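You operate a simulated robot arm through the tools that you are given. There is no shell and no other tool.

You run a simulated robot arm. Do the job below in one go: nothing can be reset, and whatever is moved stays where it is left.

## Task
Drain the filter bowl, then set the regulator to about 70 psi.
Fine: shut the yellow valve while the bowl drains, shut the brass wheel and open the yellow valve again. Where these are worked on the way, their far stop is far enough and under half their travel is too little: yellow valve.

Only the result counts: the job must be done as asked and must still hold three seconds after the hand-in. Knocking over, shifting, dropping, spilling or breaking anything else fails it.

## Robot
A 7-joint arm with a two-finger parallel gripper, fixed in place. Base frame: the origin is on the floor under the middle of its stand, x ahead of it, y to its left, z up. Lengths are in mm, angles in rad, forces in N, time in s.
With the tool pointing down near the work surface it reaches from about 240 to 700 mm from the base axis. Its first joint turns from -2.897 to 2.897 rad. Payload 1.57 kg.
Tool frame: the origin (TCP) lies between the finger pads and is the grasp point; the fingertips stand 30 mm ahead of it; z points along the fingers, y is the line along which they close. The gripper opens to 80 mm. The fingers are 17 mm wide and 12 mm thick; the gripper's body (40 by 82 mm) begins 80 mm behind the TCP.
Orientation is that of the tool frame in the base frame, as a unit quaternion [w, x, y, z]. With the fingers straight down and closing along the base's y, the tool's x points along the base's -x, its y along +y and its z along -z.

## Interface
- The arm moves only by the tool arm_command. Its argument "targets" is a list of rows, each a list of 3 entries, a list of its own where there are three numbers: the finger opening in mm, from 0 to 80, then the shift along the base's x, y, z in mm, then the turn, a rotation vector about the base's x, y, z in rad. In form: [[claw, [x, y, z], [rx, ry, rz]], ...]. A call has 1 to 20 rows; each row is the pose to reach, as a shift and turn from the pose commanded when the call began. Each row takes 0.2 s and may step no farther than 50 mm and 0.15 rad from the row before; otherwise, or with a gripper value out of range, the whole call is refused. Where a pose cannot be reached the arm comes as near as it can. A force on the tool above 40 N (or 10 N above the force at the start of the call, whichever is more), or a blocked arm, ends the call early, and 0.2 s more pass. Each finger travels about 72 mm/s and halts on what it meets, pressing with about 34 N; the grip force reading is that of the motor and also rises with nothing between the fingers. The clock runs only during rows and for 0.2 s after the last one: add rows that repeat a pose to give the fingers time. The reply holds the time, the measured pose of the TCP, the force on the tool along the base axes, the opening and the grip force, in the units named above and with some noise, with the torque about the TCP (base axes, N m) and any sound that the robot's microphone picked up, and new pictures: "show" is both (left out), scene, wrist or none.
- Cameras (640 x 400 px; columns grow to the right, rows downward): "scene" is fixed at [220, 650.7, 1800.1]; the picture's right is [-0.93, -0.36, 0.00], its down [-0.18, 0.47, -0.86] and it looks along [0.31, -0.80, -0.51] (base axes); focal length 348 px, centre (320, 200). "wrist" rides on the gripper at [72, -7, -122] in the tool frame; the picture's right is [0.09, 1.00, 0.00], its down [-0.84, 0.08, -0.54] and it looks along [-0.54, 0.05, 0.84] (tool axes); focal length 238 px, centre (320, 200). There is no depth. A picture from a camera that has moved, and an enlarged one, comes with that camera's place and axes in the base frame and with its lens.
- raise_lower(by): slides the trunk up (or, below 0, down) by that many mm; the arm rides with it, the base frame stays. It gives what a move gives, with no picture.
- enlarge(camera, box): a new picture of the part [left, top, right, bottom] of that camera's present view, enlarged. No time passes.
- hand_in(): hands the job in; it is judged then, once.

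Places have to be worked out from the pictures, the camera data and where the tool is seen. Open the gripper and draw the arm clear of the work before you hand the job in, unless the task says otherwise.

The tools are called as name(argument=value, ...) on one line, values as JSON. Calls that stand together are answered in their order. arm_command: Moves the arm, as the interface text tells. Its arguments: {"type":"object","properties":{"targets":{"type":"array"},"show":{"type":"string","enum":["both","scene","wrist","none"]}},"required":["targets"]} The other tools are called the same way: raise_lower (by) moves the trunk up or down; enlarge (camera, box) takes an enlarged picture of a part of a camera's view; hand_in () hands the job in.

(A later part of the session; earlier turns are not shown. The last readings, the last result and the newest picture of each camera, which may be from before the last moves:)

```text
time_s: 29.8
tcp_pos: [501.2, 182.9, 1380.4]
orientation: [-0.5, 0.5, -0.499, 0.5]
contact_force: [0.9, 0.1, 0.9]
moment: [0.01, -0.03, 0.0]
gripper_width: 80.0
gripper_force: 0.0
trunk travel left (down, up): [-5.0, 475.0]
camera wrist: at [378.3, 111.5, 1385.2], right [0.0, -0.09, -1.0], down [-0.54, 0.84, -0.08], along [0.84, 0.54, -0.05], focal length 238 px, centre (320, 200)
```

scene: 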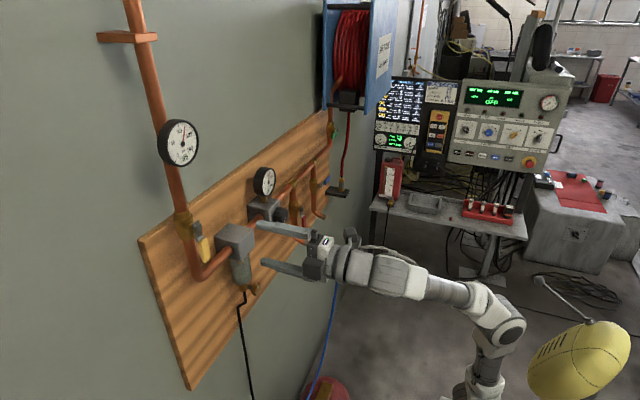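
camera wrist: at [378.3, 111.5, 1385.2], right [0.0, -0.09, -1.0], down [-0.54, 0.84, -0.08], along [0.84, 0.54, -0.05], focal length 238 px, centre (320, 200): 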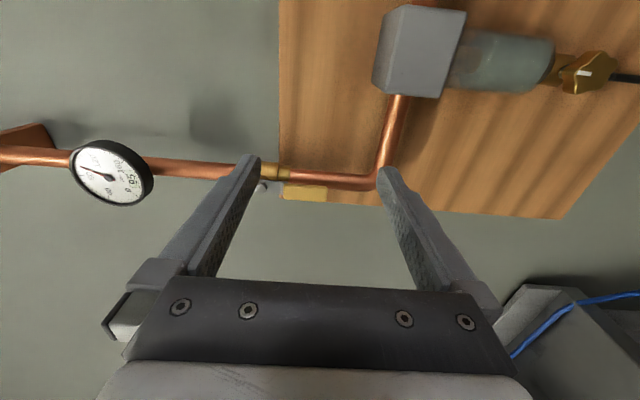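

Orientation is now exact and tracking is good. I zoom on the yellow valve, drain wheel and knob with the wrist camera to fix their places.

enlarge(camera="wrist", box=[230, 150, 390, 250])

enlarge(camera="wrist", box=[370, 0, 640, 140])

enlarge(camera="scene", box=[165, 200, 225, 270])

enlarge(camera="scene", box=[215, 240, 275, 310])

```text
4.00 times, centred on (310, 200) of wrist
camera zoom: at [378.3, 111.5, 1385.2], right [0.0, -0.09, -1.0], down [-0.54, 0.84, -0.08], along [0.84, 0.54, -0.05], focal length 953 px, centre (360, 200)
```

zoom: 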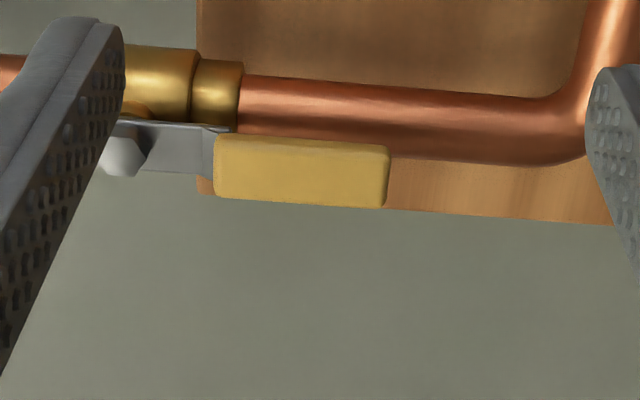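

```text
2.37 times, centred on (505, 70) of wrist
camera zoom: at [378.3, 111.5, 1385.2], right [0.0, -0.09, -1.0], down [-0.54, 0.84, -0.08], along [0.84, 0.54, -0.05], focal length 565 px, centre (-118, 508)
```

zoom: 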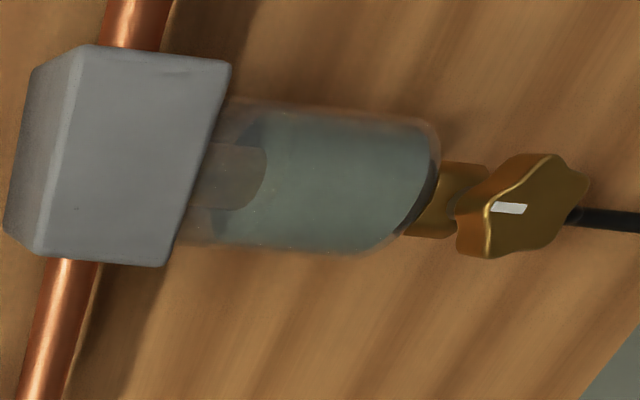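

```text
5.71 times, centred on (195, 235) of scene
camera zoom: at [220.0, 650.7, 1800.1], right [-0.93, -0.36, 0.0], down [-0.18, 0.47, -0.86], along [0.31, -0.8, -0.51], focal length 1986 px, centre (1034, 0)
```

zoom: 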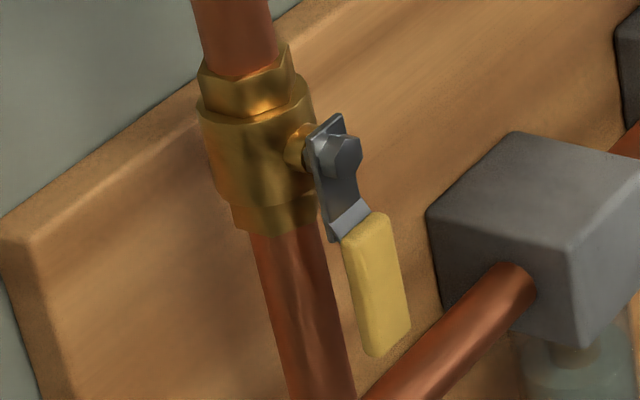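

```text
5.71 times, centred on (245, 275) of scene
camera zoom: at [220.0, 650.7, 1800.1], right [-0.93, -0.36, 0.0], down [-0.18, 0.47, -0.86], along [0.31, -0.8, -0.51], focal length 1986 px, centre (749, -229)
```

zoom: 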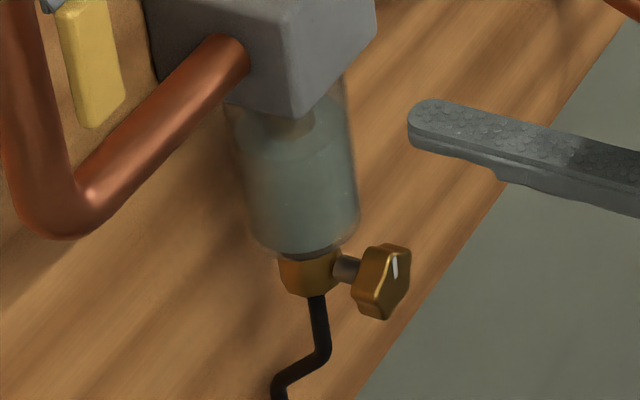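

Measured geometry: lever pivot about (608,250,1438), yellow sleeve z 1364–1413 at x≈607, y≈250, pipe front at x≈632. I raise the trunk 50 mm to avoid overstretching, close the fingers into a poker and go to the lever's +y side, still back at x≈500.

raise_lower(by=50)

arm_command(targets=[[60, [0, 15, -20], [0, 0, 0]], [40, [0, 35, -40], [0, 0, 0]], [20, [0, 60, -52], [0, 0, 0]], [0, [0, 85, -52], [0, 0, 0]], [0, [0, 107, -52], [0, 0, 0]], [0, [0, 107, -52], [0, 0, 0]], [0, [0, 107, -52], [0, 0, 0]]])

```text
time_s: 30.7
tcp_pos: [499.4, 182.7, 1428.2]
orientation: [0.501, -0.5, 0.501, -0.499]
contact_force: [0.1, 1.1, 0.1]
moment: [-0.01, 0.0, 0.01]
gripper_width: 80.1
gripper_force: 0.0
trunk travel left (down, up): [-55.0, 425.0]
```

```text
time_s: 32.3
tcp_pos: [499.5, 288.9, 1375.9]
orientation: [0.501, -0.5, 0.5, -0.5]
contact_force: [1.0, -1.1, 0.1]
moment: [0.0, 0.03, 0.01]
gripper_width: 0.1
gripper_force: 21.7
trunk travel left (down, up): [-55.0, 425.0]
camera wrist: at [378.0, 218.0, 1381.4], right [0.0, -0.09, -1.0], down [-0.54, 0.84, -0.08], along [0.84, 0.54, -0.05], focal length 238 px, centre (320, 200)
```

scene: 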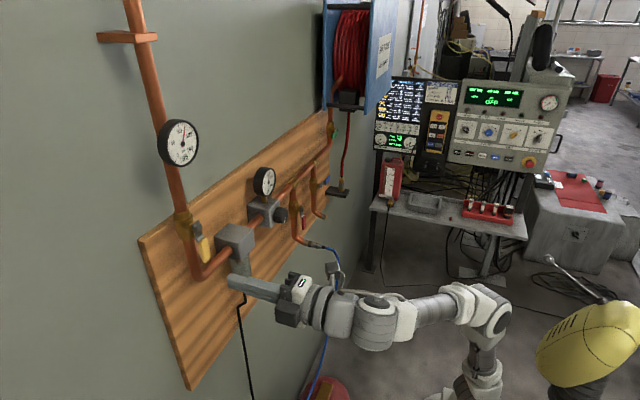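
wrist: 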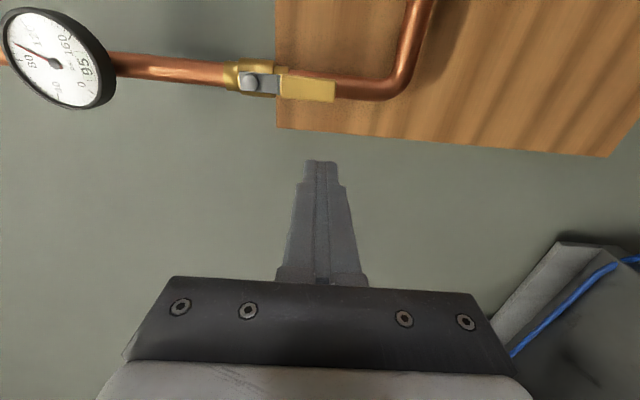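

Poker is lined up at y≈289, clear of the lever by about 20 mm. I advance to put the fingertips at x≈616, beside the sleeve.

arm_command(targets=[[0, [22, 0, 1], [0, 0, 0]], [0, [44, 0, 2], [0, 0, 0]], [0, [66, 0, 2], [0, 0, 0]], [0, [85, 0, 2], [0, 0, 0]], [0, [85, 0, 2], [0, 0, 0]]])

```text
time_s: 33.5
tcp_pos: [584.9, 289.6, 1379.6]
orientation: [0.501, -0.5, 0.5, -0.499]
contact_force: [-0.2, 0.0, -0.1]
moment: [0.03, -0.01, 0.01]
gripper_width: 0.2
gripper_force: 21.2
trunk travel left (down, up): [-55.0, 425.0]
camera wrist: at [463.5, 218.4, 1385.2], right [0.0, -0.09, -1.0], down [-0.54, 0.84, -0.08], along [0.84, 0.54, -0.05], focal length 238 px, centre (320, 200)
```

scene: 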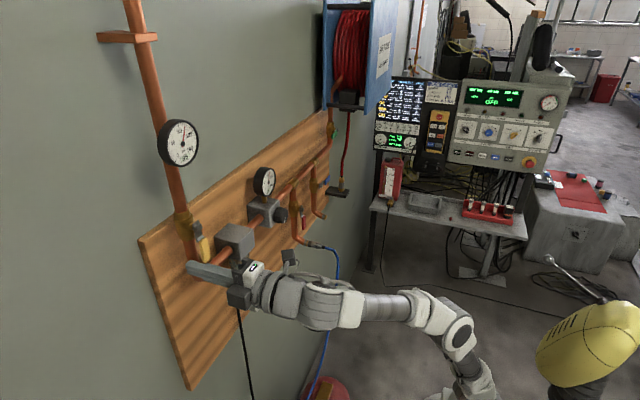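
wrist: 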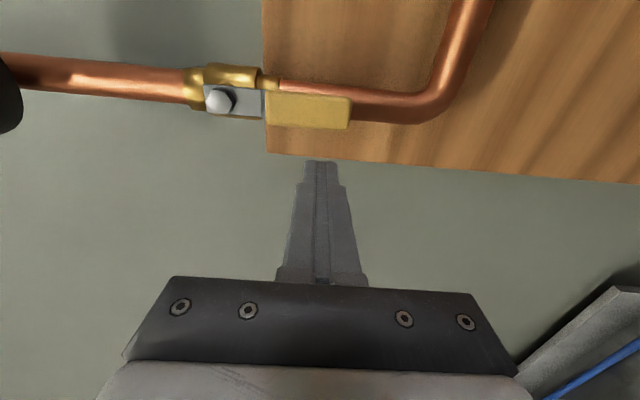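

Fingertips are beside the sleeve. I now push gently toward −y about 15 mm past contact, to test the turning direction.

arm_command(targets=[[0, [0, -10, -1], [0, 0, 0]], [0, [0, -18, -2], [0, 0, 0]], [0, [0, -24, -2], [0, 0, 0]], [0, [0, -29, -3], [0, 0, 0]], [0, [0, -34, -3], [0, 0, 0]], [0, [0, -39, -3], [0, 0, 0]]])

```text
time_s: 34.9
tcp_pos: [581.6, 266.5, 1375.4]
orientation: [-0.507, 0.507, -0.492, 0.493]
contact_force: [2.5, 14.2, 2.1]
moment: [-0.04, -0.08, 0.31]
gripper_width: 0.0
gripper_force: 21.9
trunk travel left (down, up): [-55.0, 425.0]
stopped in row 6: the force on the tool passed its limit at 42 N (the readings are from after the stop); the commanded pose is now the measured one
camera wrist: at [463.2, 191.8, 1380.6], right [0.0, -0.09, -1.0], down [-0.57, 0.82, -0.08], along [0.82, 0.56, -0.05], focal length 238 px, centre (320, 200)
```

scene: 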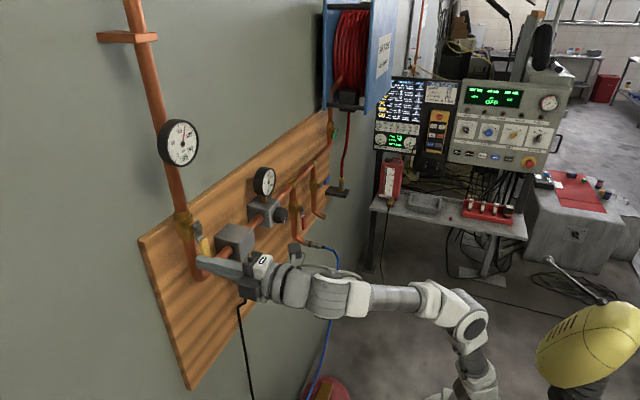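
wrist: 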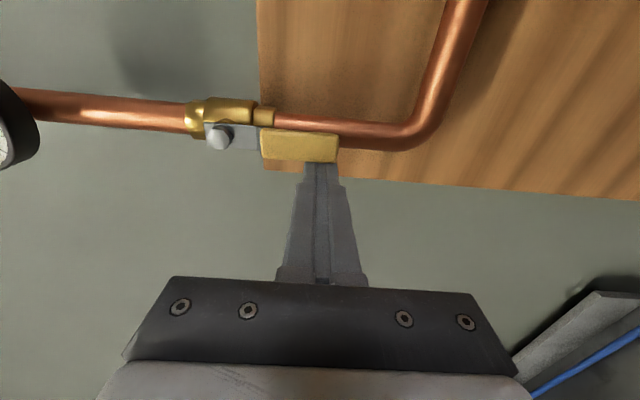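

The lever held firm at 42 N with contact exactly where predicted, so −y is against its stop; it must turn toward +y. I back off, withdraw, and go round to the lever's −y side.

arm_command(targets=[[0, [2, 10, 2], [0, 0, 0]], [0, [0, 20, 2], [0, 0, -0.015]], [0, [-25, 20, 2], [0, 0, -0.029]], [0, [-55, 20, 2], [0, 0, -0.029]], [0, [-80, 10, 2], [0, 0, -0.029]], [0, [-80, -20, 2], [0, 0, -0.029]], [0, [-80, -48, 2], [0, 0, -0.029]], [0, [-80, -48, 2], [0, 0, -0.029]]])

```text
time_s: 36.6
tcp_pos: [501.8, 211.3, 1378.6]
orientation: [0.499, -0.498, 0.502, -0.501]
contact_force: [0.5, 1.3, 0.2]
moment: [0.0, 0.05, -0.01]
gripper_width: 0.0
gripper_force: 21.2
trunk travel left (down, up): [-55.0, 425.0]
camera wrist: at [381.2, 141.0, 1384.2], right [0.0, -0.09, -1.0], down [-0.54, 0.84, -0.08], along [0.84, 0.53, -0.05], focal length 238 px, centre (320, 200)
```

scene: 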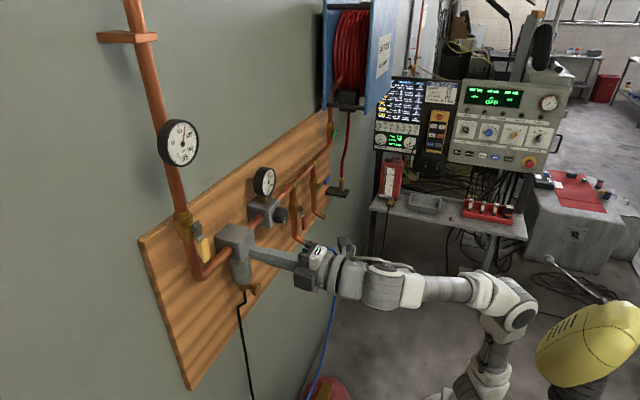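
wrist: 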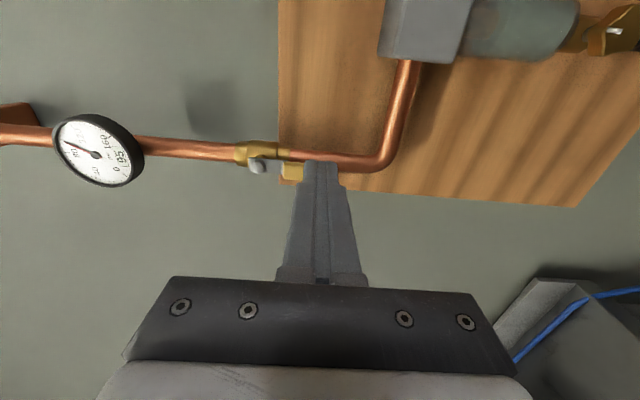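

I move forward on the lever's −y side, then test-push toward +y to about 15° of lever turn.

arm_command(targets=[[0, [25, 0, 0], [0, 0, 0]], [0, [50, 0, 0], [0, 0, 0]], [0, [83, 0, 0], [0, 0, 0]], [0, [83, 8, 0], [0, 0, 0]], [0, [83, 16, 0], [0, 0, 0]], [0, [83, 22, -1], [0, 0, 0]], [0, [83, 27, -2], [0, 0, 0]], [0, [83, 32, -3], [0, 0, 0]], [0, [83, 37, -3], [0, 0, 0]], [0, [83, 37, -3], [0, 0, 0]]])

```text
time_s: 38.9
tcp_pos: [585.8, 252.0, 1375.4]
orientation: [0.499, -0.497, 0.502, -0.501]
contact_force: [0.8, -2.3, 1.2]
moment: [0.04, 0.02, -0.05]
gripper_width: 0.0
gripper_force: 21.2
trunk travel left (down, up): [-55.0, 425.0]
camera wrist: at [463.5, 180.7, 1380.8], right [0.0, -0.09, -1.0], down [-0.54, 0.84, -0.08], along [0.84, 0.53, -0.05], focal length 238 px, centre (320, 200)
```

scene: 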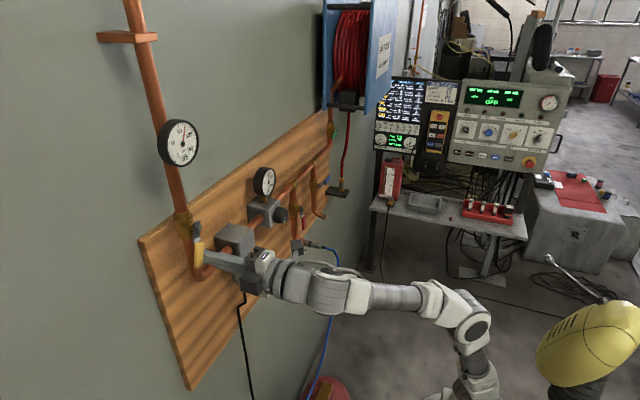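
wrist: 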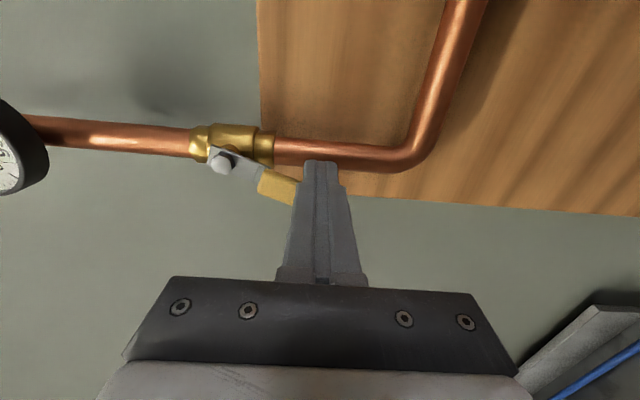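

It turns easily toward +y (2 N). I continue along the arc to bring the lever to horizontal and its far stop.

arm_command(targets=[[0, [0, 9.5, 0], [0, 0, 0]], [0, [0, 17, 2], [0, 0, 0]], [0, [0, 24.5, 4.3], [0, 0, 0]], [0, [0, 32, 8], [0, 0, 0]], [0, [0, 38.7, 13], [0, 0, 0]], [0, [0, 45, 19], [0, 0, 0]], [0, [0, 50.3, 26], [0, 0, 0]], [0, [0, 55, 34], [0, 0, 0]], [0, [0, 58, 42], [0, 0, 0]], [0, [0, 58, 48], [0, 0, 0]], [0, [0, 58, 52], [0, 0, 0]], [0, [0, 58, 52], [0, 0, 0]]])

```text
time_s: 41.5
tcp_pos: [584.5, 304.5, 1409.9]
orientation: [0.5, -0.497, 0.502, -0.501]
contact_force: [0.3, 0.6, -0.4]
moment: [-0.03, 0.04, 0.0]
gripper_width: 0.1
gripper_force: 21.7
out of reach, approached as far as the arm can: row 9, 10, 11, 12
trunk travel left (down, up): [-55.0, 425.0]
camera wrist: at [463.2, 234.0, 1414.8], right [0.0, -0.09, -1.0], down [-0.54, 0.84, -0.08], along [0.84, 0.53, -0.05], focal length 238 px, centre (320, 200)
```

scene: 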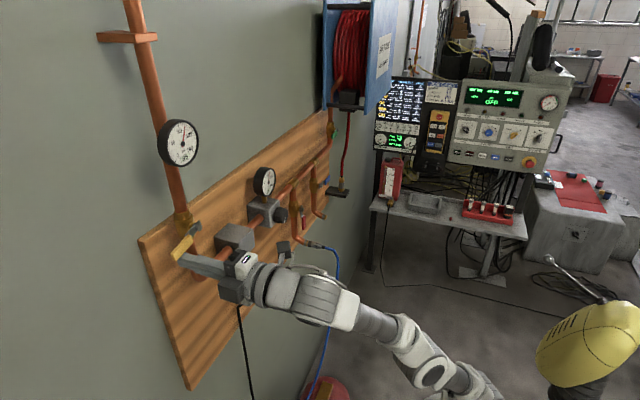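
wrist: 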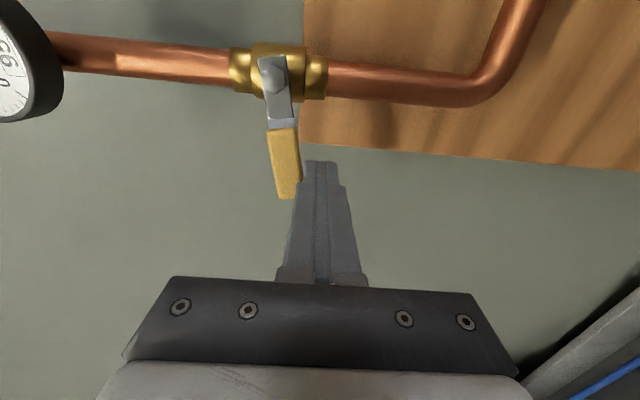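

The arm ran out of reach with the lever at about 80°. I drop the poker below the lever, raise the trunk, and then finish the push.

arm_command(targets=[[0, [0, -4, -25], [0, 0, 0]], [0, [0, -6, -50], [0, 0, 0]], [0, [0, -6, -80], [0, 0, 0]], [0, [0, -6, -80], [0, 0, 0]]], show="none")

raise_lower(by=60)

```text
time_s: 42.5
tcp_pos: [585.1, 297.9, 1326.6]
orientation: [0.5, -0.497, 0.502, -0.501]
contact_force: [-0.1, -0.2, -0.2]
moment: [0.02, 0.02, 0.0]
gripper_width: 0.0
gripper_force: 21.3
trunk travel left (down, up): [-55.0, 425.0]
```

```text
time_s: 43.5
tcp_pos: [586.1, 298.3, 1387.6]
orientation: [0.5, -0.497, 0.502, -0.501]
contact_force: [1.2, 0.9, 1.0]
moment: [0.0, 0.02, 0.01]
gripper_width: 0.1
gripper_force: 20.9
trunk travel left (down, up): [-115.0, 365.0]
```

Now I push straight up under the lever in small steps until it meets its stop.

arm_command(targets=[[0, [0, 4, 10], [0, 0, 0]], [0, [0, 6, 18], [0, 0, 0]], [0, [0, 6, 24], [0, 0, 0]], [0, [0, 6, 29], [0, 0, 0]], [0, [0, 6, 33], [0, 0, 0]], [0, [0, 6, 36], [0, 0, 0]], [0, [0, 6, 39], [0, 0, 0]], [0, [0, 6, 42], [0, 0, 0]], [0, [0, 6, 44], [0, 0, 0]]])

```text
time_s: 45.2
tcp_pos: [585.1, 306.4, 1420.3]
orientation: [0.494, -0.501, 0.507, -0.498]
contact_force: [-7.7, -1.2, -9.2]
moment: [0.06, 0.08, -0.1]
gripper_width: 0.0
gripper_force: 21.5
trunk travel left (down, up): [-115.0, 365.0]
stopped in row 8: the force on the tool passed its limit at 44 N (the readings are from after the stop); the commanded pose is now the measured one
camera wrist: at [463.5, 236.5, 1428.6], right [-0.02, -0.09, -1.0], down [-0.54, 0.84, -0.07], along [0.84, 0.53, -0.06], focal length 238 px, centre (320, 200)
```

scene: 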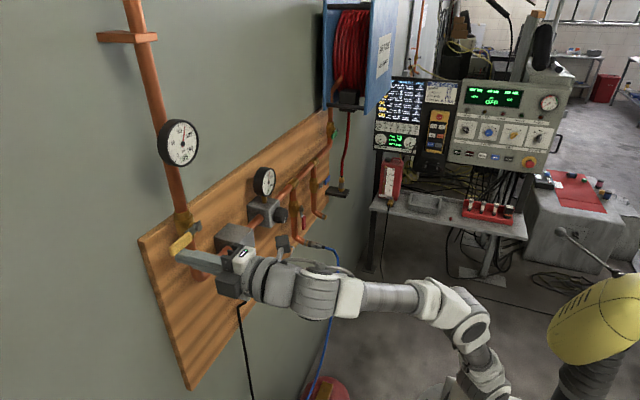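
wrist: 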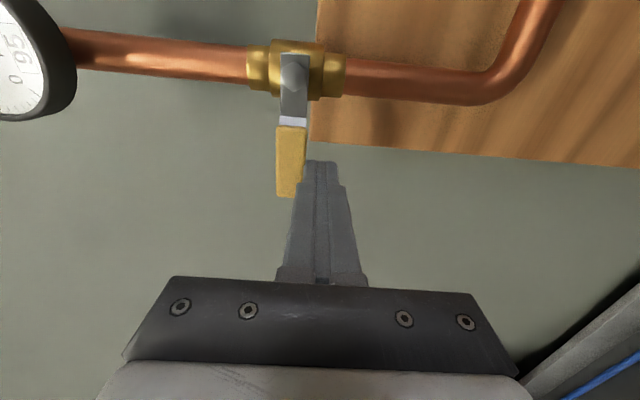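

The yellow lever is now horizontal at its far stop (44 N contact), so the supply is shut. I drop away from it, withdraw from the panel, and check.

arm_command(targets=[[0, [0, 0, -12], [0, 0, 0]], [0, [0, 0, -25], [-0.006, 0.01, 0]], [0, [-30, 0, -25], [-0.01, 0.018, -0.004]], [0, [-60, 0, -25], [-0.01, 0.018, -0.004]], [0, [-90, 0, -25], [-0.01, 0.018, -0.004]], [0, [-90, 0, -25], [-0.01, 0.018, -0.004]]], show="none")

raise_lower(by=-110)

enlarge(camera="scene", box=[140, 90, 340, 300])

```text
time_s: 46.6
tcp_pos: [495.9, 304.6, 1398.1]
orientation: [0.488, -0.506, 0.507, -0.498]
contact_force: [-1.4, -0.2, 0.0]
moment: [0.0, 0.01, -0.01]
gripper_width: 0.1
gripper_force: 21.3
trunk travel left (down, up): [-115.0, 365.0]
```

```text
time_s: 48.0
tcp_pos: [495.3, 305.4, 1287.2]
orientation: [0.488, -0.506, 0.508, -0.498]
contact_force: [0.0, -0.5, -0.6]
moment: [0.01, 0.01, 0.01]
gripper_width: 0.1
gripper_force: 21.3
trunk travel left (down, up): [-5.0, 475.0]
```

```text
1.90 times, centred on (240, 195) of scene
camera zoom: at [220.0, 650.7, 1800.1], right [-0.93, -0.36, 0.0], down [-0.18, 0.47, -0.86], along [0.31, -0.8, -0.51], focal length 662 px, centre (472, 210)
```

zoom: 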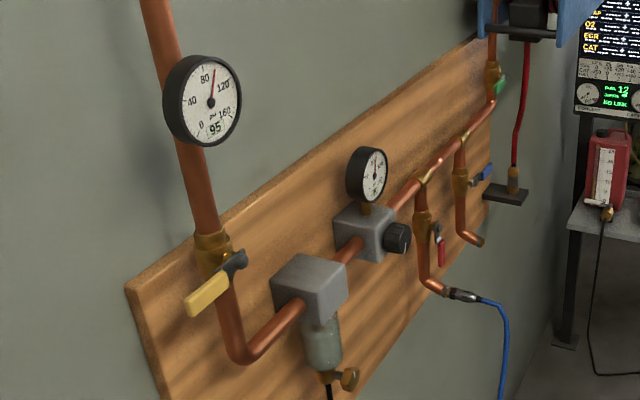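

Yellow is shut and undisturbed otherwise. I move back across toward the drain wheel at about (600,109,1159), staying at x≈490, and open the fingers.

arm_command(targets=[[20, [0, -30, -20], [0, 0, 0]], [40, [0, -65, -40], [0.004, -0.014, 0.006]], [60, [0, -100, -60], [0.008, -0.028, 0.012]], [70, [0, -135, -85], [0.008, -0.028, 0.012]], [70, [0, -168, -105], [0.008, -0.028, 0.012]], [70, [0, -196, -127], [0.008, -0.028, 0.012]], [70, [0, -196, -127], [0.008, -0.028, 0.012]]])

```text
time_s: 49.6
tcp_pos: [496.1, 110.1, 1160.9]
orientation: [-0.5, 0.501, -0.5, 0.499]
contact_force: [0.3, -0.1, 0.2]
moment: [-0.01, 0.0, 0.0]
gripper_width: 69.8
gripper_force: 0.2
trunk travel left (down, up): [-5.0, 475.0]
camera wrist: at [374.3, 38.8, 1166.4], right [0.0, -0.09, -1.0], down [-0.54, 0.84, -0.08], along [0.84, 0.54, -0.05], focal length 238 px, centre (320, 200)
```

scene: 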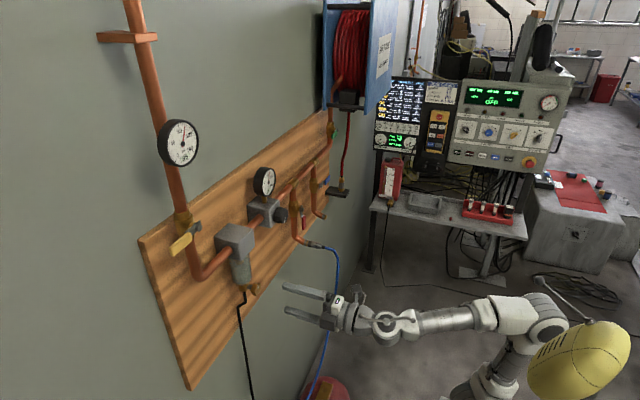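
wrist: 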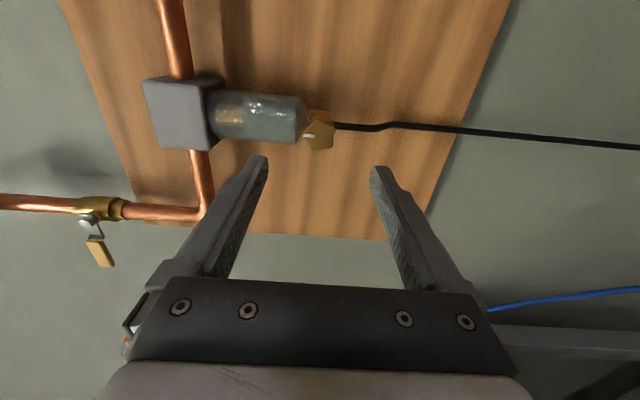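

The arm is in place with clean tracking. I zoom on the drain wheel from this view to refine its position.

enlarge(camera="wrist", box=[200, 70, 400, 190])

enlarge(camera="scene", box=[220, 250, 280, 310])

```text
3.20 times, centred on (300, 130) of wrist
camera zoom: at [374.3, 38.8, 1166.4], right [0.0, -0.09, -1.0], down [-0.54, 0.84, -0.08], along [0.84, 0.54, -0.05], focal length 763 px, centre (384, 424)
```

zoom: 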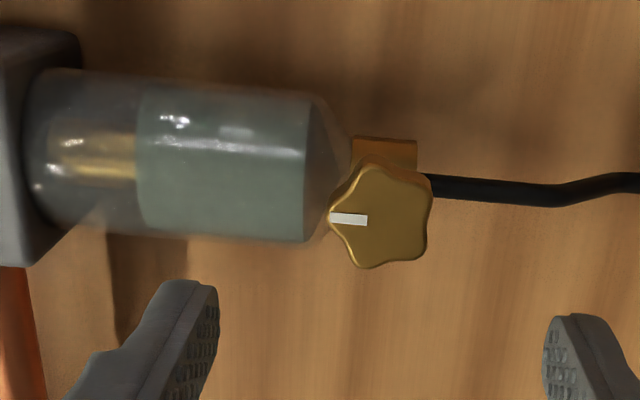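

```text
6.67 times, centred on (250, 280) of scene
camera zoom: at [220.0, 650.7, 1800.1], right [-0.93, -0.36, 0.0], down [-0.18, 0.47, -0.86], along [0.31, -0.8, -0.51], focal length 2317 px, centre (787, -333)
```

zoom: 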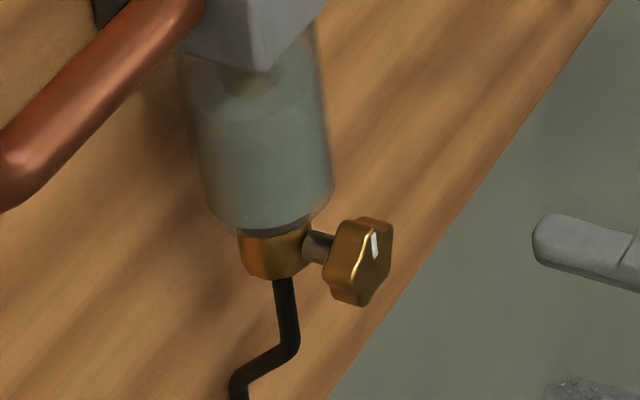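

The wheel face is at about (598,110,1159.5), five-lobed, ~32 mm across, with the bowl front at x≈614. I advance so the fingertips reach x≈609 with the wheel between the open fingers, then close.

arm_command(targets=[[70, [25, 0, 0], [0, 0, 0]], [70, [50, 0, -1], [0, 0, 0]], [70, [70, 0, -1], [0, 0, 0]], [70, [83, 0, -1], [0, 0, 0]], [70, [83, 0, -1], [0, 0, 0]]])

```text
time_s: 50.9
tcp_pos: [580.8, 111.1, 1158.4]
orientation: [-0.499, 0.501, -0.5, 0.5]
contact_force: [-0.4, -1.1, -0.4]
moment: [0.0, -0.03, 0.0]
gripper_width: 70.1
gripper_force: 0.0
trunk travel left (down, up): [-5.0, 475.0]
camera wrist: at [458.9, 38.9, 1165.1], right [0.0, -0.09, -1.0], down [-0.54, 0.84, -0.08], along [0.84, 0.54, -0.05], focal length 238 px, centre (320, 200)
```

scene: 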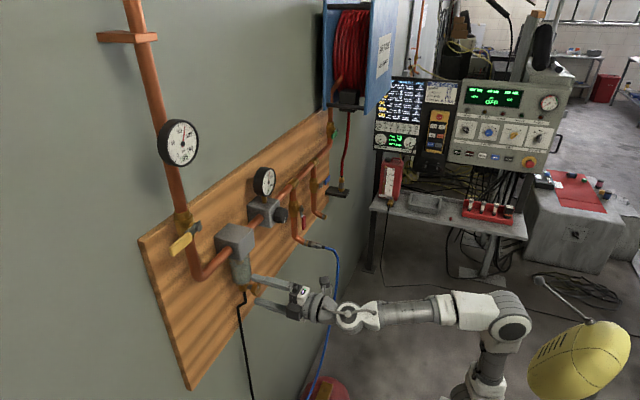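
wrist: 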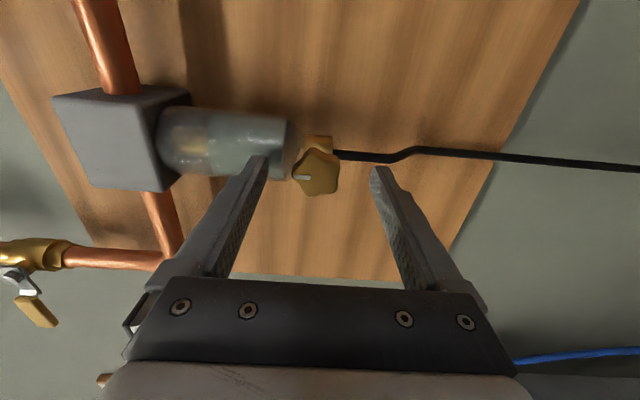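

Wheel sits centered between the fingers. I close on it.

arm_command(targets=[[40, [0, 0, 0], [0, 0, 0]], [20, [0, 0, 0], [0, 0, 0]], [20, [0, 0, 0], [0, 0, 0]], [10, [0, 0, 0], [0, 0, 0]]])

```text
time_s: 51.9
tcp_pos: [580.8, 110.7, 1161.6]
orientation: [-0.5, 0.499, -0.5, 0.501]
contact_force: [9.7, 1.0, 13.8]
moment: [0.03, -0.27, 0.2]
gripper_width: 33.5
gripper_force: 41.8
trunk travel left (down, up): [-5.0, 475.0]
camera wrist: at [458.4, 38.9, 1166.6], right [0.0, -0.09, -1.0], down [-0.54, 0.84, -0.08], along [0.84, 0.54, -0.05], focal length 238 px, centre (320, 200)
```

scene: 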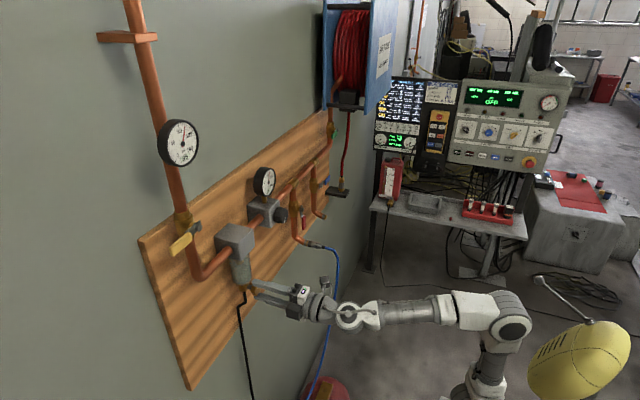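
wrist: 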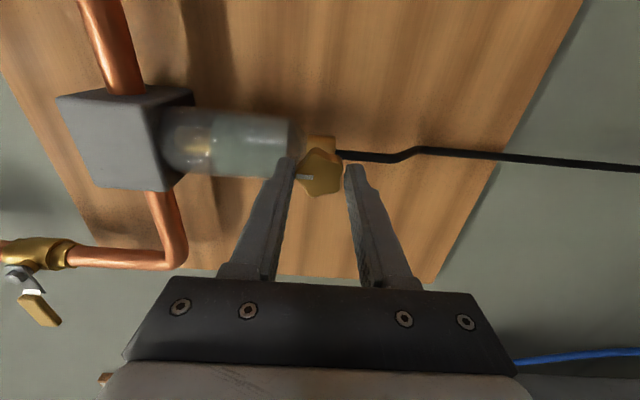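

Gripped at 33.5 mm; the z-force of 14 N says the wheel centre is about 3 mm higher than my TCP. I shift up 3 mm and begin turning counter-clockwise (as seen from the robot).

arm_command(targets=[[10, [0, 0, 3], [0, 0, 0]], [10, [0, 0, 4], [-0.1, 0, 0]], [10, [0, 0, 4], [-0.2, 0, 0]], [10, [0, 0, 4], [-0.3, 0, 0]], [10, [0, 0, 4], [-0.4, 0, 0]]], show="wrist")

```text
time_s: 53.0
tcp_pos: [580.3, 110.3, 1162.3]
orientation: [-0.389, 0.591, -0.392, 0.588]
contact_force: [3.6, 5.4, -6.1]
moment: [-0.01, -0.38, -0.77]
gripper_width: 33.5
gripper_force: 41.9
trunk travel left (down, up): [-5.0, 475.0]
camera wrist: at [458.7, 47.0, 1195.1], right [0.0, -0.48, -0.88], down [-0.54, 0.74, -0.4], along [0.84, 0.48, -0.26], focal length 238 px, centre (320, 200)
```

wrist: 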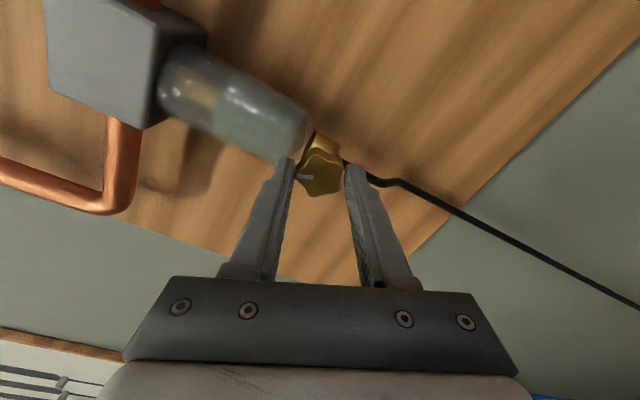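

The wheel turns with the grip almost without torque. I continue counter-clockwise.

arm_command(targets=[[10, [0, 0, -1], [-0.12, 0, 0]], [10, [0, 0, -1], [-0.24, 0, 0]], [10, [0, 0, -1], [-0.36, 0, 0]], [10, [0, 0, -1], [-0.48, 0, 0]], [10, [0, 0, -1], [-0.6, 0, 0]], [10, [0, 0, -1], [-0.72, 0, 0]], [10, [0, 0, -1], [-0.84, 0, 0]], [10, [0, 0, -1], [-0.96, 0, 0]], [10, [0, 0, -1], [-1.08, 0, 0]], [10, [0, 0, -1], [-1.2, 0, 0]]])

```text
time_s: 55.2
tcp_pos: [579.9, 110.8, 1160.7]
orientation: [0.012, 0.707, 0.011, 0.707]
contact_force: [2.6, 4.1, -11.5]
moment: [-0.01, -0.04, 0.37]
gripper_width: 33.5
gripper_force: 41.6
trunk travel left (down, up): [-5.0, 475.0]
camera wrist: at [458.5, 119.5, 1231.8], right [0.0, -0.99, 0.13], down [-0.54, -0.1, -0.83], along [0.84, -0.07, -0.54], focal length 238 px, centre (320, 200)
```

scene: 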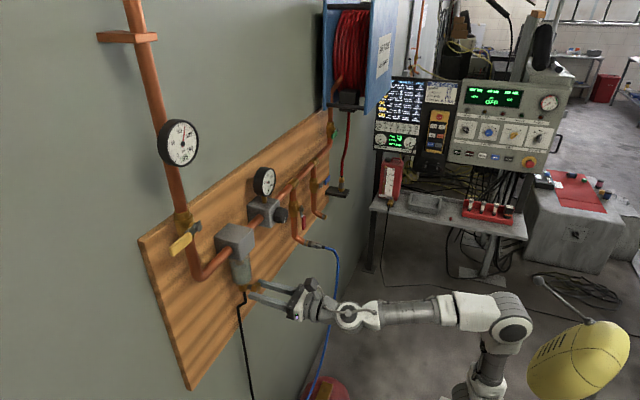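
wrist: 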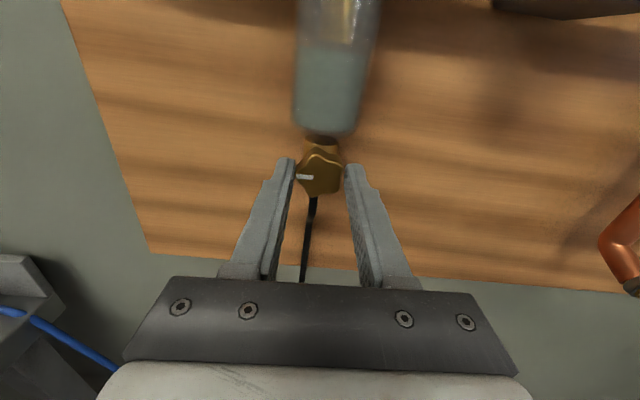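

About a quarter-turn so far and camera is now on top. I zoom at the bowl to check whether the level is falling.

enlarge(camera="wrist", box=[250, 0, 410, 200])

enlarge(camera="scene", box=[220, 230, 280, 310])

```text
2.00 times, centred on (330, 100) of wrist
camera zoom: at [458.5, 119.5, 1231.8], right [0.0, -0.99, 0.13], down [-0.54, -0.1, -0.83], along [0.84, -0.07, -0.54], focal length 477 px, centre (300, 400)
```

zoom: 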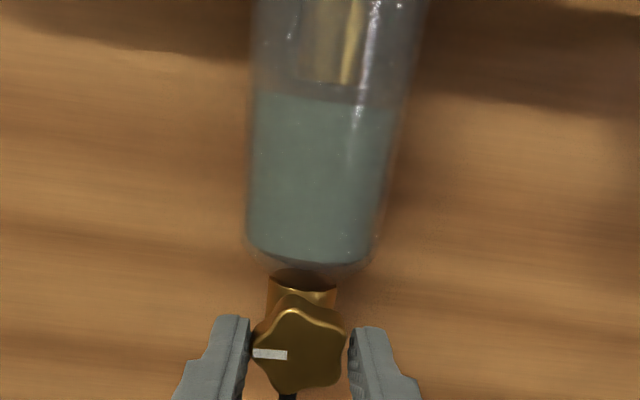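

```text
5.00 times, centred on (250, 270) of scene
camera zoom: at [220.0, 650.7, 1800.1], right [-0.93, -0.36, 0.0], down [-0.18, 0.47, -0.86], along [0.31, -0.8, -0.51], focal length 1738 px, centre (670, -150)
```

zoom: 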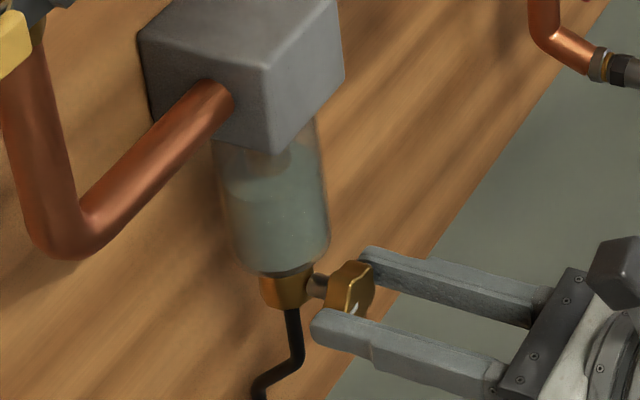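

The level appears slightly lower than before. I keep opening the wheel further counter-clockwise.

arm_command(targets=[[10, [0, 0, -1], [-0.12, 0, 0]], [10, [0, 0, -1], [-0.24, 0, 0]], [10, [0, 0, -1], [-0.36, 0, 0]], [10, [0, 0, -1], [-0.48, 0, 0]], [10, [0, 0, -1], [-0.6, 0, 0]], [10, [0, 0, -1], [-0.72, 0, 0]], [10, [0, 0, -1], [-0.84, 0, 0]], [10, [0, 0, -1], [-0.96, 0, 0]], [10, [0, 0, -1], [-1.08, 0, 0]], [10, [0, 0, -1], [-1.2, 0, 0]]])

enlarge(camera="scene", box=[220, 230, 280, 310])

```text
time_s: 57.5
tcp_pos: [580.7, 109.5, 1159.6]
orientation: [0.41, 0.576, 0.408, 0.577]
contact_force: [14.6, 5.5, 3.2]
moment: [0.0, 0.03, 1.07]
gripper_width: 33.2
gripper_force: 41.2
trunk travel left (down, up): [-5.0, 475.0]
camera wrist: at [458.4, 180.1, 1177.6], right [0.0, -0.24, 0.97], down [-0.54, -0.82, -0.21], along [0.84, -0.53, -0.13], focal length 238 px, centre (320, 200)
```

scene: 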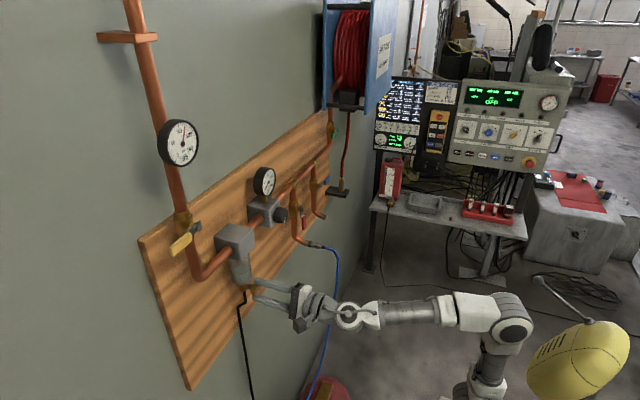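
wrist: 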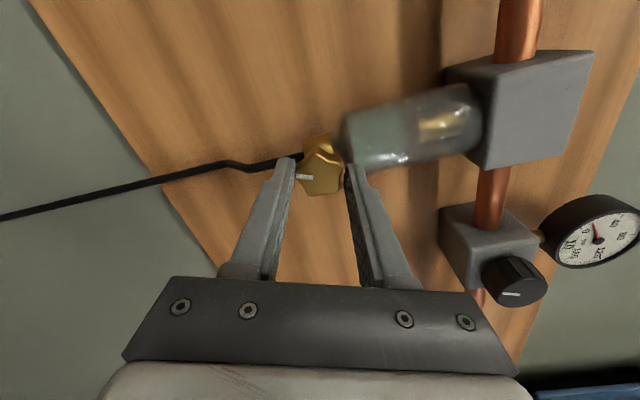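

```text
5.00 times, centred on (250, 270) of scene
camera zoom: at [220.0, 650.7, 1800.1], right [-0.93, -0.36, 0.0], down [-0.18, 0.47, -0.86], along [0.31, -0.8, -0.51], focal length 1738 px, centre (670, -150)
```

zoom: 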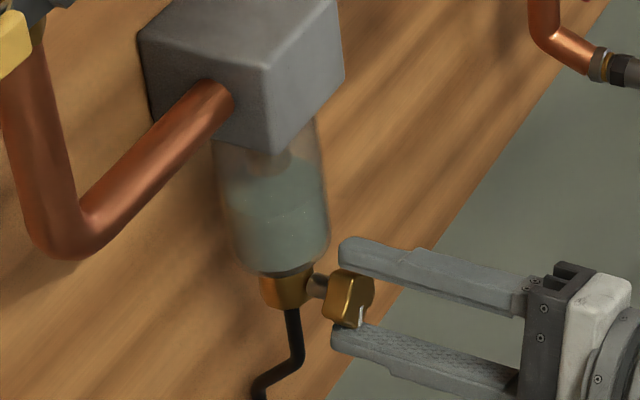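

The wheel has turned about 160°. I hold for four seconds and compare the bowl level.

arm_command(targets=[[10, [0, 0, 0], [0, 0, 0]], [10, [0, 0, 0], [0, 0, 0]], [10, [0, 0, 0], [0, 0, 0]], [10, [0, 0, 0], [0, 0, 0]], [10, [0, 0, 0], [0, 0, 0]], [10, [0, 0, 0], [0, 0, 0]], [10, [0, 0, 0], [0, 0, 0]], [10, [0, 0, 0], [0, 0, 0]], [10, [0, 0, 0], [0, 0, 0]], [10, [0, 0, 0], [0, 0, 0]], [10, [0, 0, 0], [0, 0, 0]], [10, [0, 0, 0], [0, 0, 0]], [10, [0, 0, 0], [0, 0, 0]], [10, [0, 0, 0], [0, 0, 0]], [10, [0, 0, 0], [0, 0, 0]], [10, [0, 0, 0], [0, 0, 0]], [10, [0, 0, 0], [0, 0, 0]], [10, [0, 0, 0], [0, 0, 0]], [10, [0, 0, 0], [0, 0, 0]], [10, [0, 0, 0], [0, 0, 0]]], show="wrist")

enlarge(camera="scene", box=[220, 230, 280, 310])

enlarge(camera="scene", box=[240, 150, 300, 230])

```text
time_s: 61.6
tcp_pos: [579.6, 109.4, 1160.2]
orientation: [0.409, 0.577, 0.408, 0.577]
contact_force: [23.6, 7.0, 17.2]
moment: [-0.01, -0.05, 0.3]
gripper_width: 33.7
gripper_force: 41.4
trunk travel left (down, up): [-5.0, 475.0]
camera wrist: at [458.2, 180.1, 1177.7], right [0.0, -0.25, 0.97], down [-0.54, -0.81, -0.21], along [0.84, -0.53, -0.13], focal length 238 px, centre (320, 200)
```

wrist: 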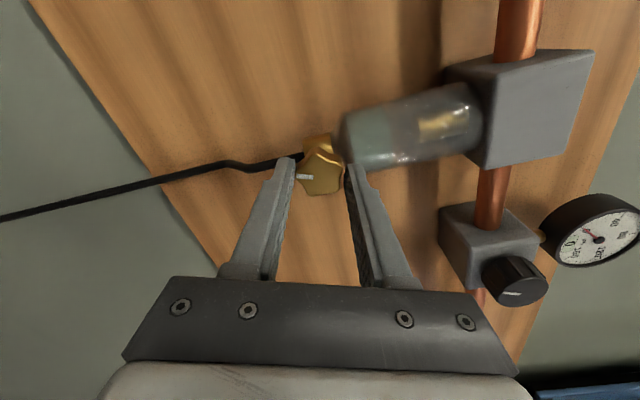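

```text
5.00 times, centred on (250, 270) of scene
camera zoom: at [220.0, 650.7, 1800.1], right [-0.93, -0.36, 0.0], down [-0.18, 0.47, -0.86], along [0.31, -0.8, -0.51], focal length 1738 px, centre (670, -150)
```

zoom: 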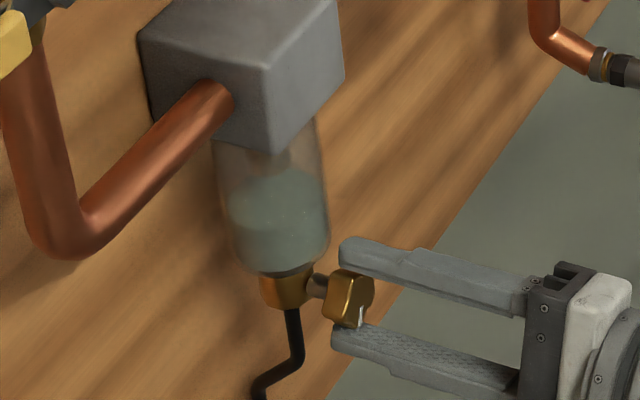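

```text
5.00 times, centred on (270, 190) of scene
camera zoom: at [220.0, 650.7, 1800.1], right [-0.93, -0.36, 0.0], down [-0.18, 0.47, -0.86], along [0.31, -0.8, -0.51], focal length 1738 px, centre (570, 250)
```

zoom: 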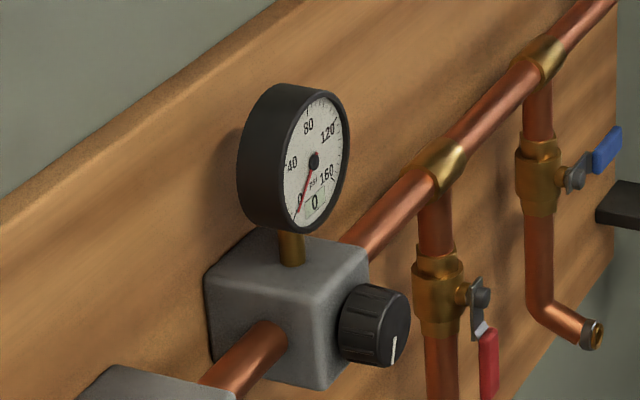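

The regulator gauge has dropped to 0 and the bowl level is slowly falling, so the drain is open. I loosen the grip to relieve the forces and let it drain.

arm_command(targets=[[48, [0, 0, 0], [0, 0, 0]], [48, [0, 0, 0], [0, 0, 0]], [48, [0, 0, 0], [0, 0, 0]], [48, [0, 0, 0], [0, 0, 0]], [48, [0, 0, 0], [0, 0, 0]], [48, [0, 0, 0], [0, 0, 0]], [48, [0, 0, 0], [0, 0, 0]], [48, [0, 0, 0], [0, 0, 0]], [48, [0, 0, 0], [0, 0, 0]], [48, [0, 0, 0], [0, 0, 0]], [48, [0, 0, 0], [0, 0, 0]], [48, [0, 0, 0], [0, 0, 0]], [48, [0, 0, 0], [0, 0, 0]], [48, [0, 0, 0], [0, 0, 0]], [48, [0, 0, 0], [0, 0, 0]], [48, [0, 0, 0], [0, 0, 0]], [48, [0, 0, 0], [0, 0, 0]], [48, [0, 0, 0], [0, 0, 0]], [48, [0, 0, 0], [0, 0, 0]], [48, [0, 0, 0], [0, 0, 0]]], show="wrist")

enlarge(camera="scene", box=[220, 230, 280, 310])

enlarge(camera="wrist", box=[280, 60, 500, 200])

```text
time_s: 65.8
tcp_pos: [578.7, 109.9, 1161.5]
orientation: [0.409, 0.577, 0.407, 0.578]
contact_force: [0.7, 0.0, -0.8]
moment: [0.0, 0.02, -0.01]
gripper_width: 48.2
gripper_force: 0.0
trunk travel left (down, up): [-5.0, 475.0]
camera wrist: at [457.3, 179.7, 1177.7], right [0.0, -0.25, 0.97], down [-0.54, -0.81, -0.21], along [0.84, -0.53, -0.13], focal length 238 px, centre (320, 200)
```

wrist: 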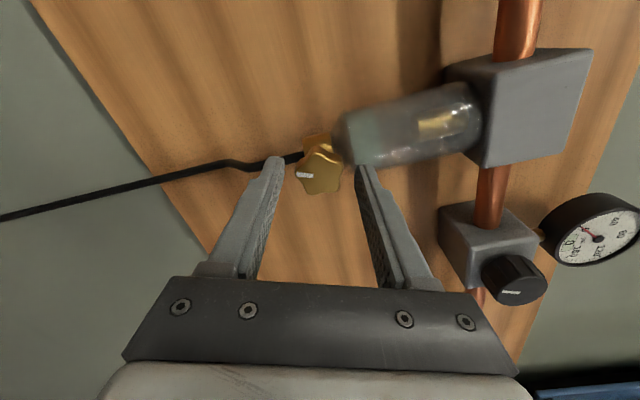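

```text
5.00 times, centred on (250, 270) of scene
camera zoom: at [220.0, 650.7, 1800.1], right [-0.93, -0.36, 0.0], down [-0.18, 0.47, -0.86], along [0.31, -0.8, -0.51], focal length 1738 px, centre (670, -150)
```

zoom: 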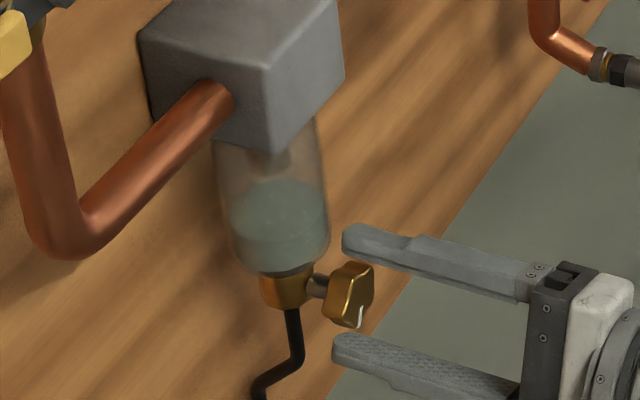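

```text
2.86 times, centred on (390, 130) of wrist
camera zoom: at [457.3, 179.7, 1177.7], right [0.0, -0.25, 0.97], down [-0.54, -0.81, -0.21], along [0.84, -0.53, -0.13], focal length 681 px, centre (120, 400)
```

zoom: 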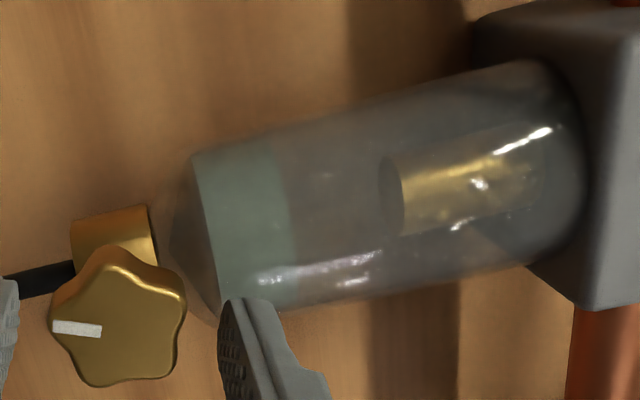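

Clearly draining: only a short band of water is left. I wait on.

arm_command(targets=[[48, [0, 0, 0], [0, 0, 0]], [48, [0, 0, 0], [0, 0, 0]], [48, [0, 0, 0], [0, 0, 0]], [48, [0, 0, 0], [0, 0, 0]], [48, [0, 0, 0], [0, 0, 0]], [48, [0, 0, 0], [0, 0, 0]], [48, [0, 0, 0], [0, 0, 0]], [48, [0, 0, 0], [0, 0, 0]], [48, [0, 0, 0], [0, 0, 0]], [48, [0, 0, 0], [0, 0, 0]], [48, [0, 0, 0], [0, 0, 0]], [48, [0, 0, 0], [0, 0, 0]], [48, [0, 0, 0], [0, 0, 0]], [48, [0, 0, 0], [0, 0, 0]], [48, [0, 0, 0], [0, 0, 0]], [48, [0, 0, 0], [0, 0, 0]], [48, [0, 0, 0], [0, 0, 0]], [48, [0, 0, 0], [0, 0, 0]], [48, [0, 0, 0], [0, 0, 0]], [48, [0, 0, 0], [0, 0, 0]]], show="none")

enlarge(camera="wrist", box=[280, 60, 500, 200])

```text
time_s: 70.0
tcp_pos: [578.5, 109.6, 1160.6]
orientation: [0.409, 0.577, 0.408, 0.578]
contact_force: [-0.2, 0.5, 0.3]
moment: [-0.01, 0.01, -0.01]
gripper_width: 48.2
gripper_force: 0.1
trunk travel left (down, up): [-5.0, 475.0]
```

```text
2.86 times, centred on (390, 130) of wrist
camera zoom: at [457.3, 179.7, 1177.7], right [0.0, -0.25, 0.97], down [-0.54, -0.81, -0.21], along [0.84, -0.53, -0.13], focal length 681 px, centre (120, 400)
```

zoom: 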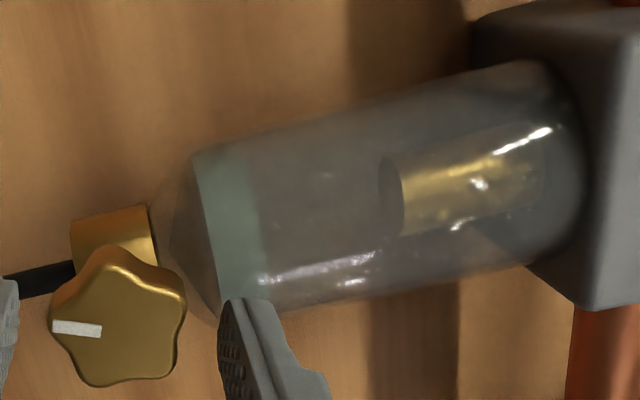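

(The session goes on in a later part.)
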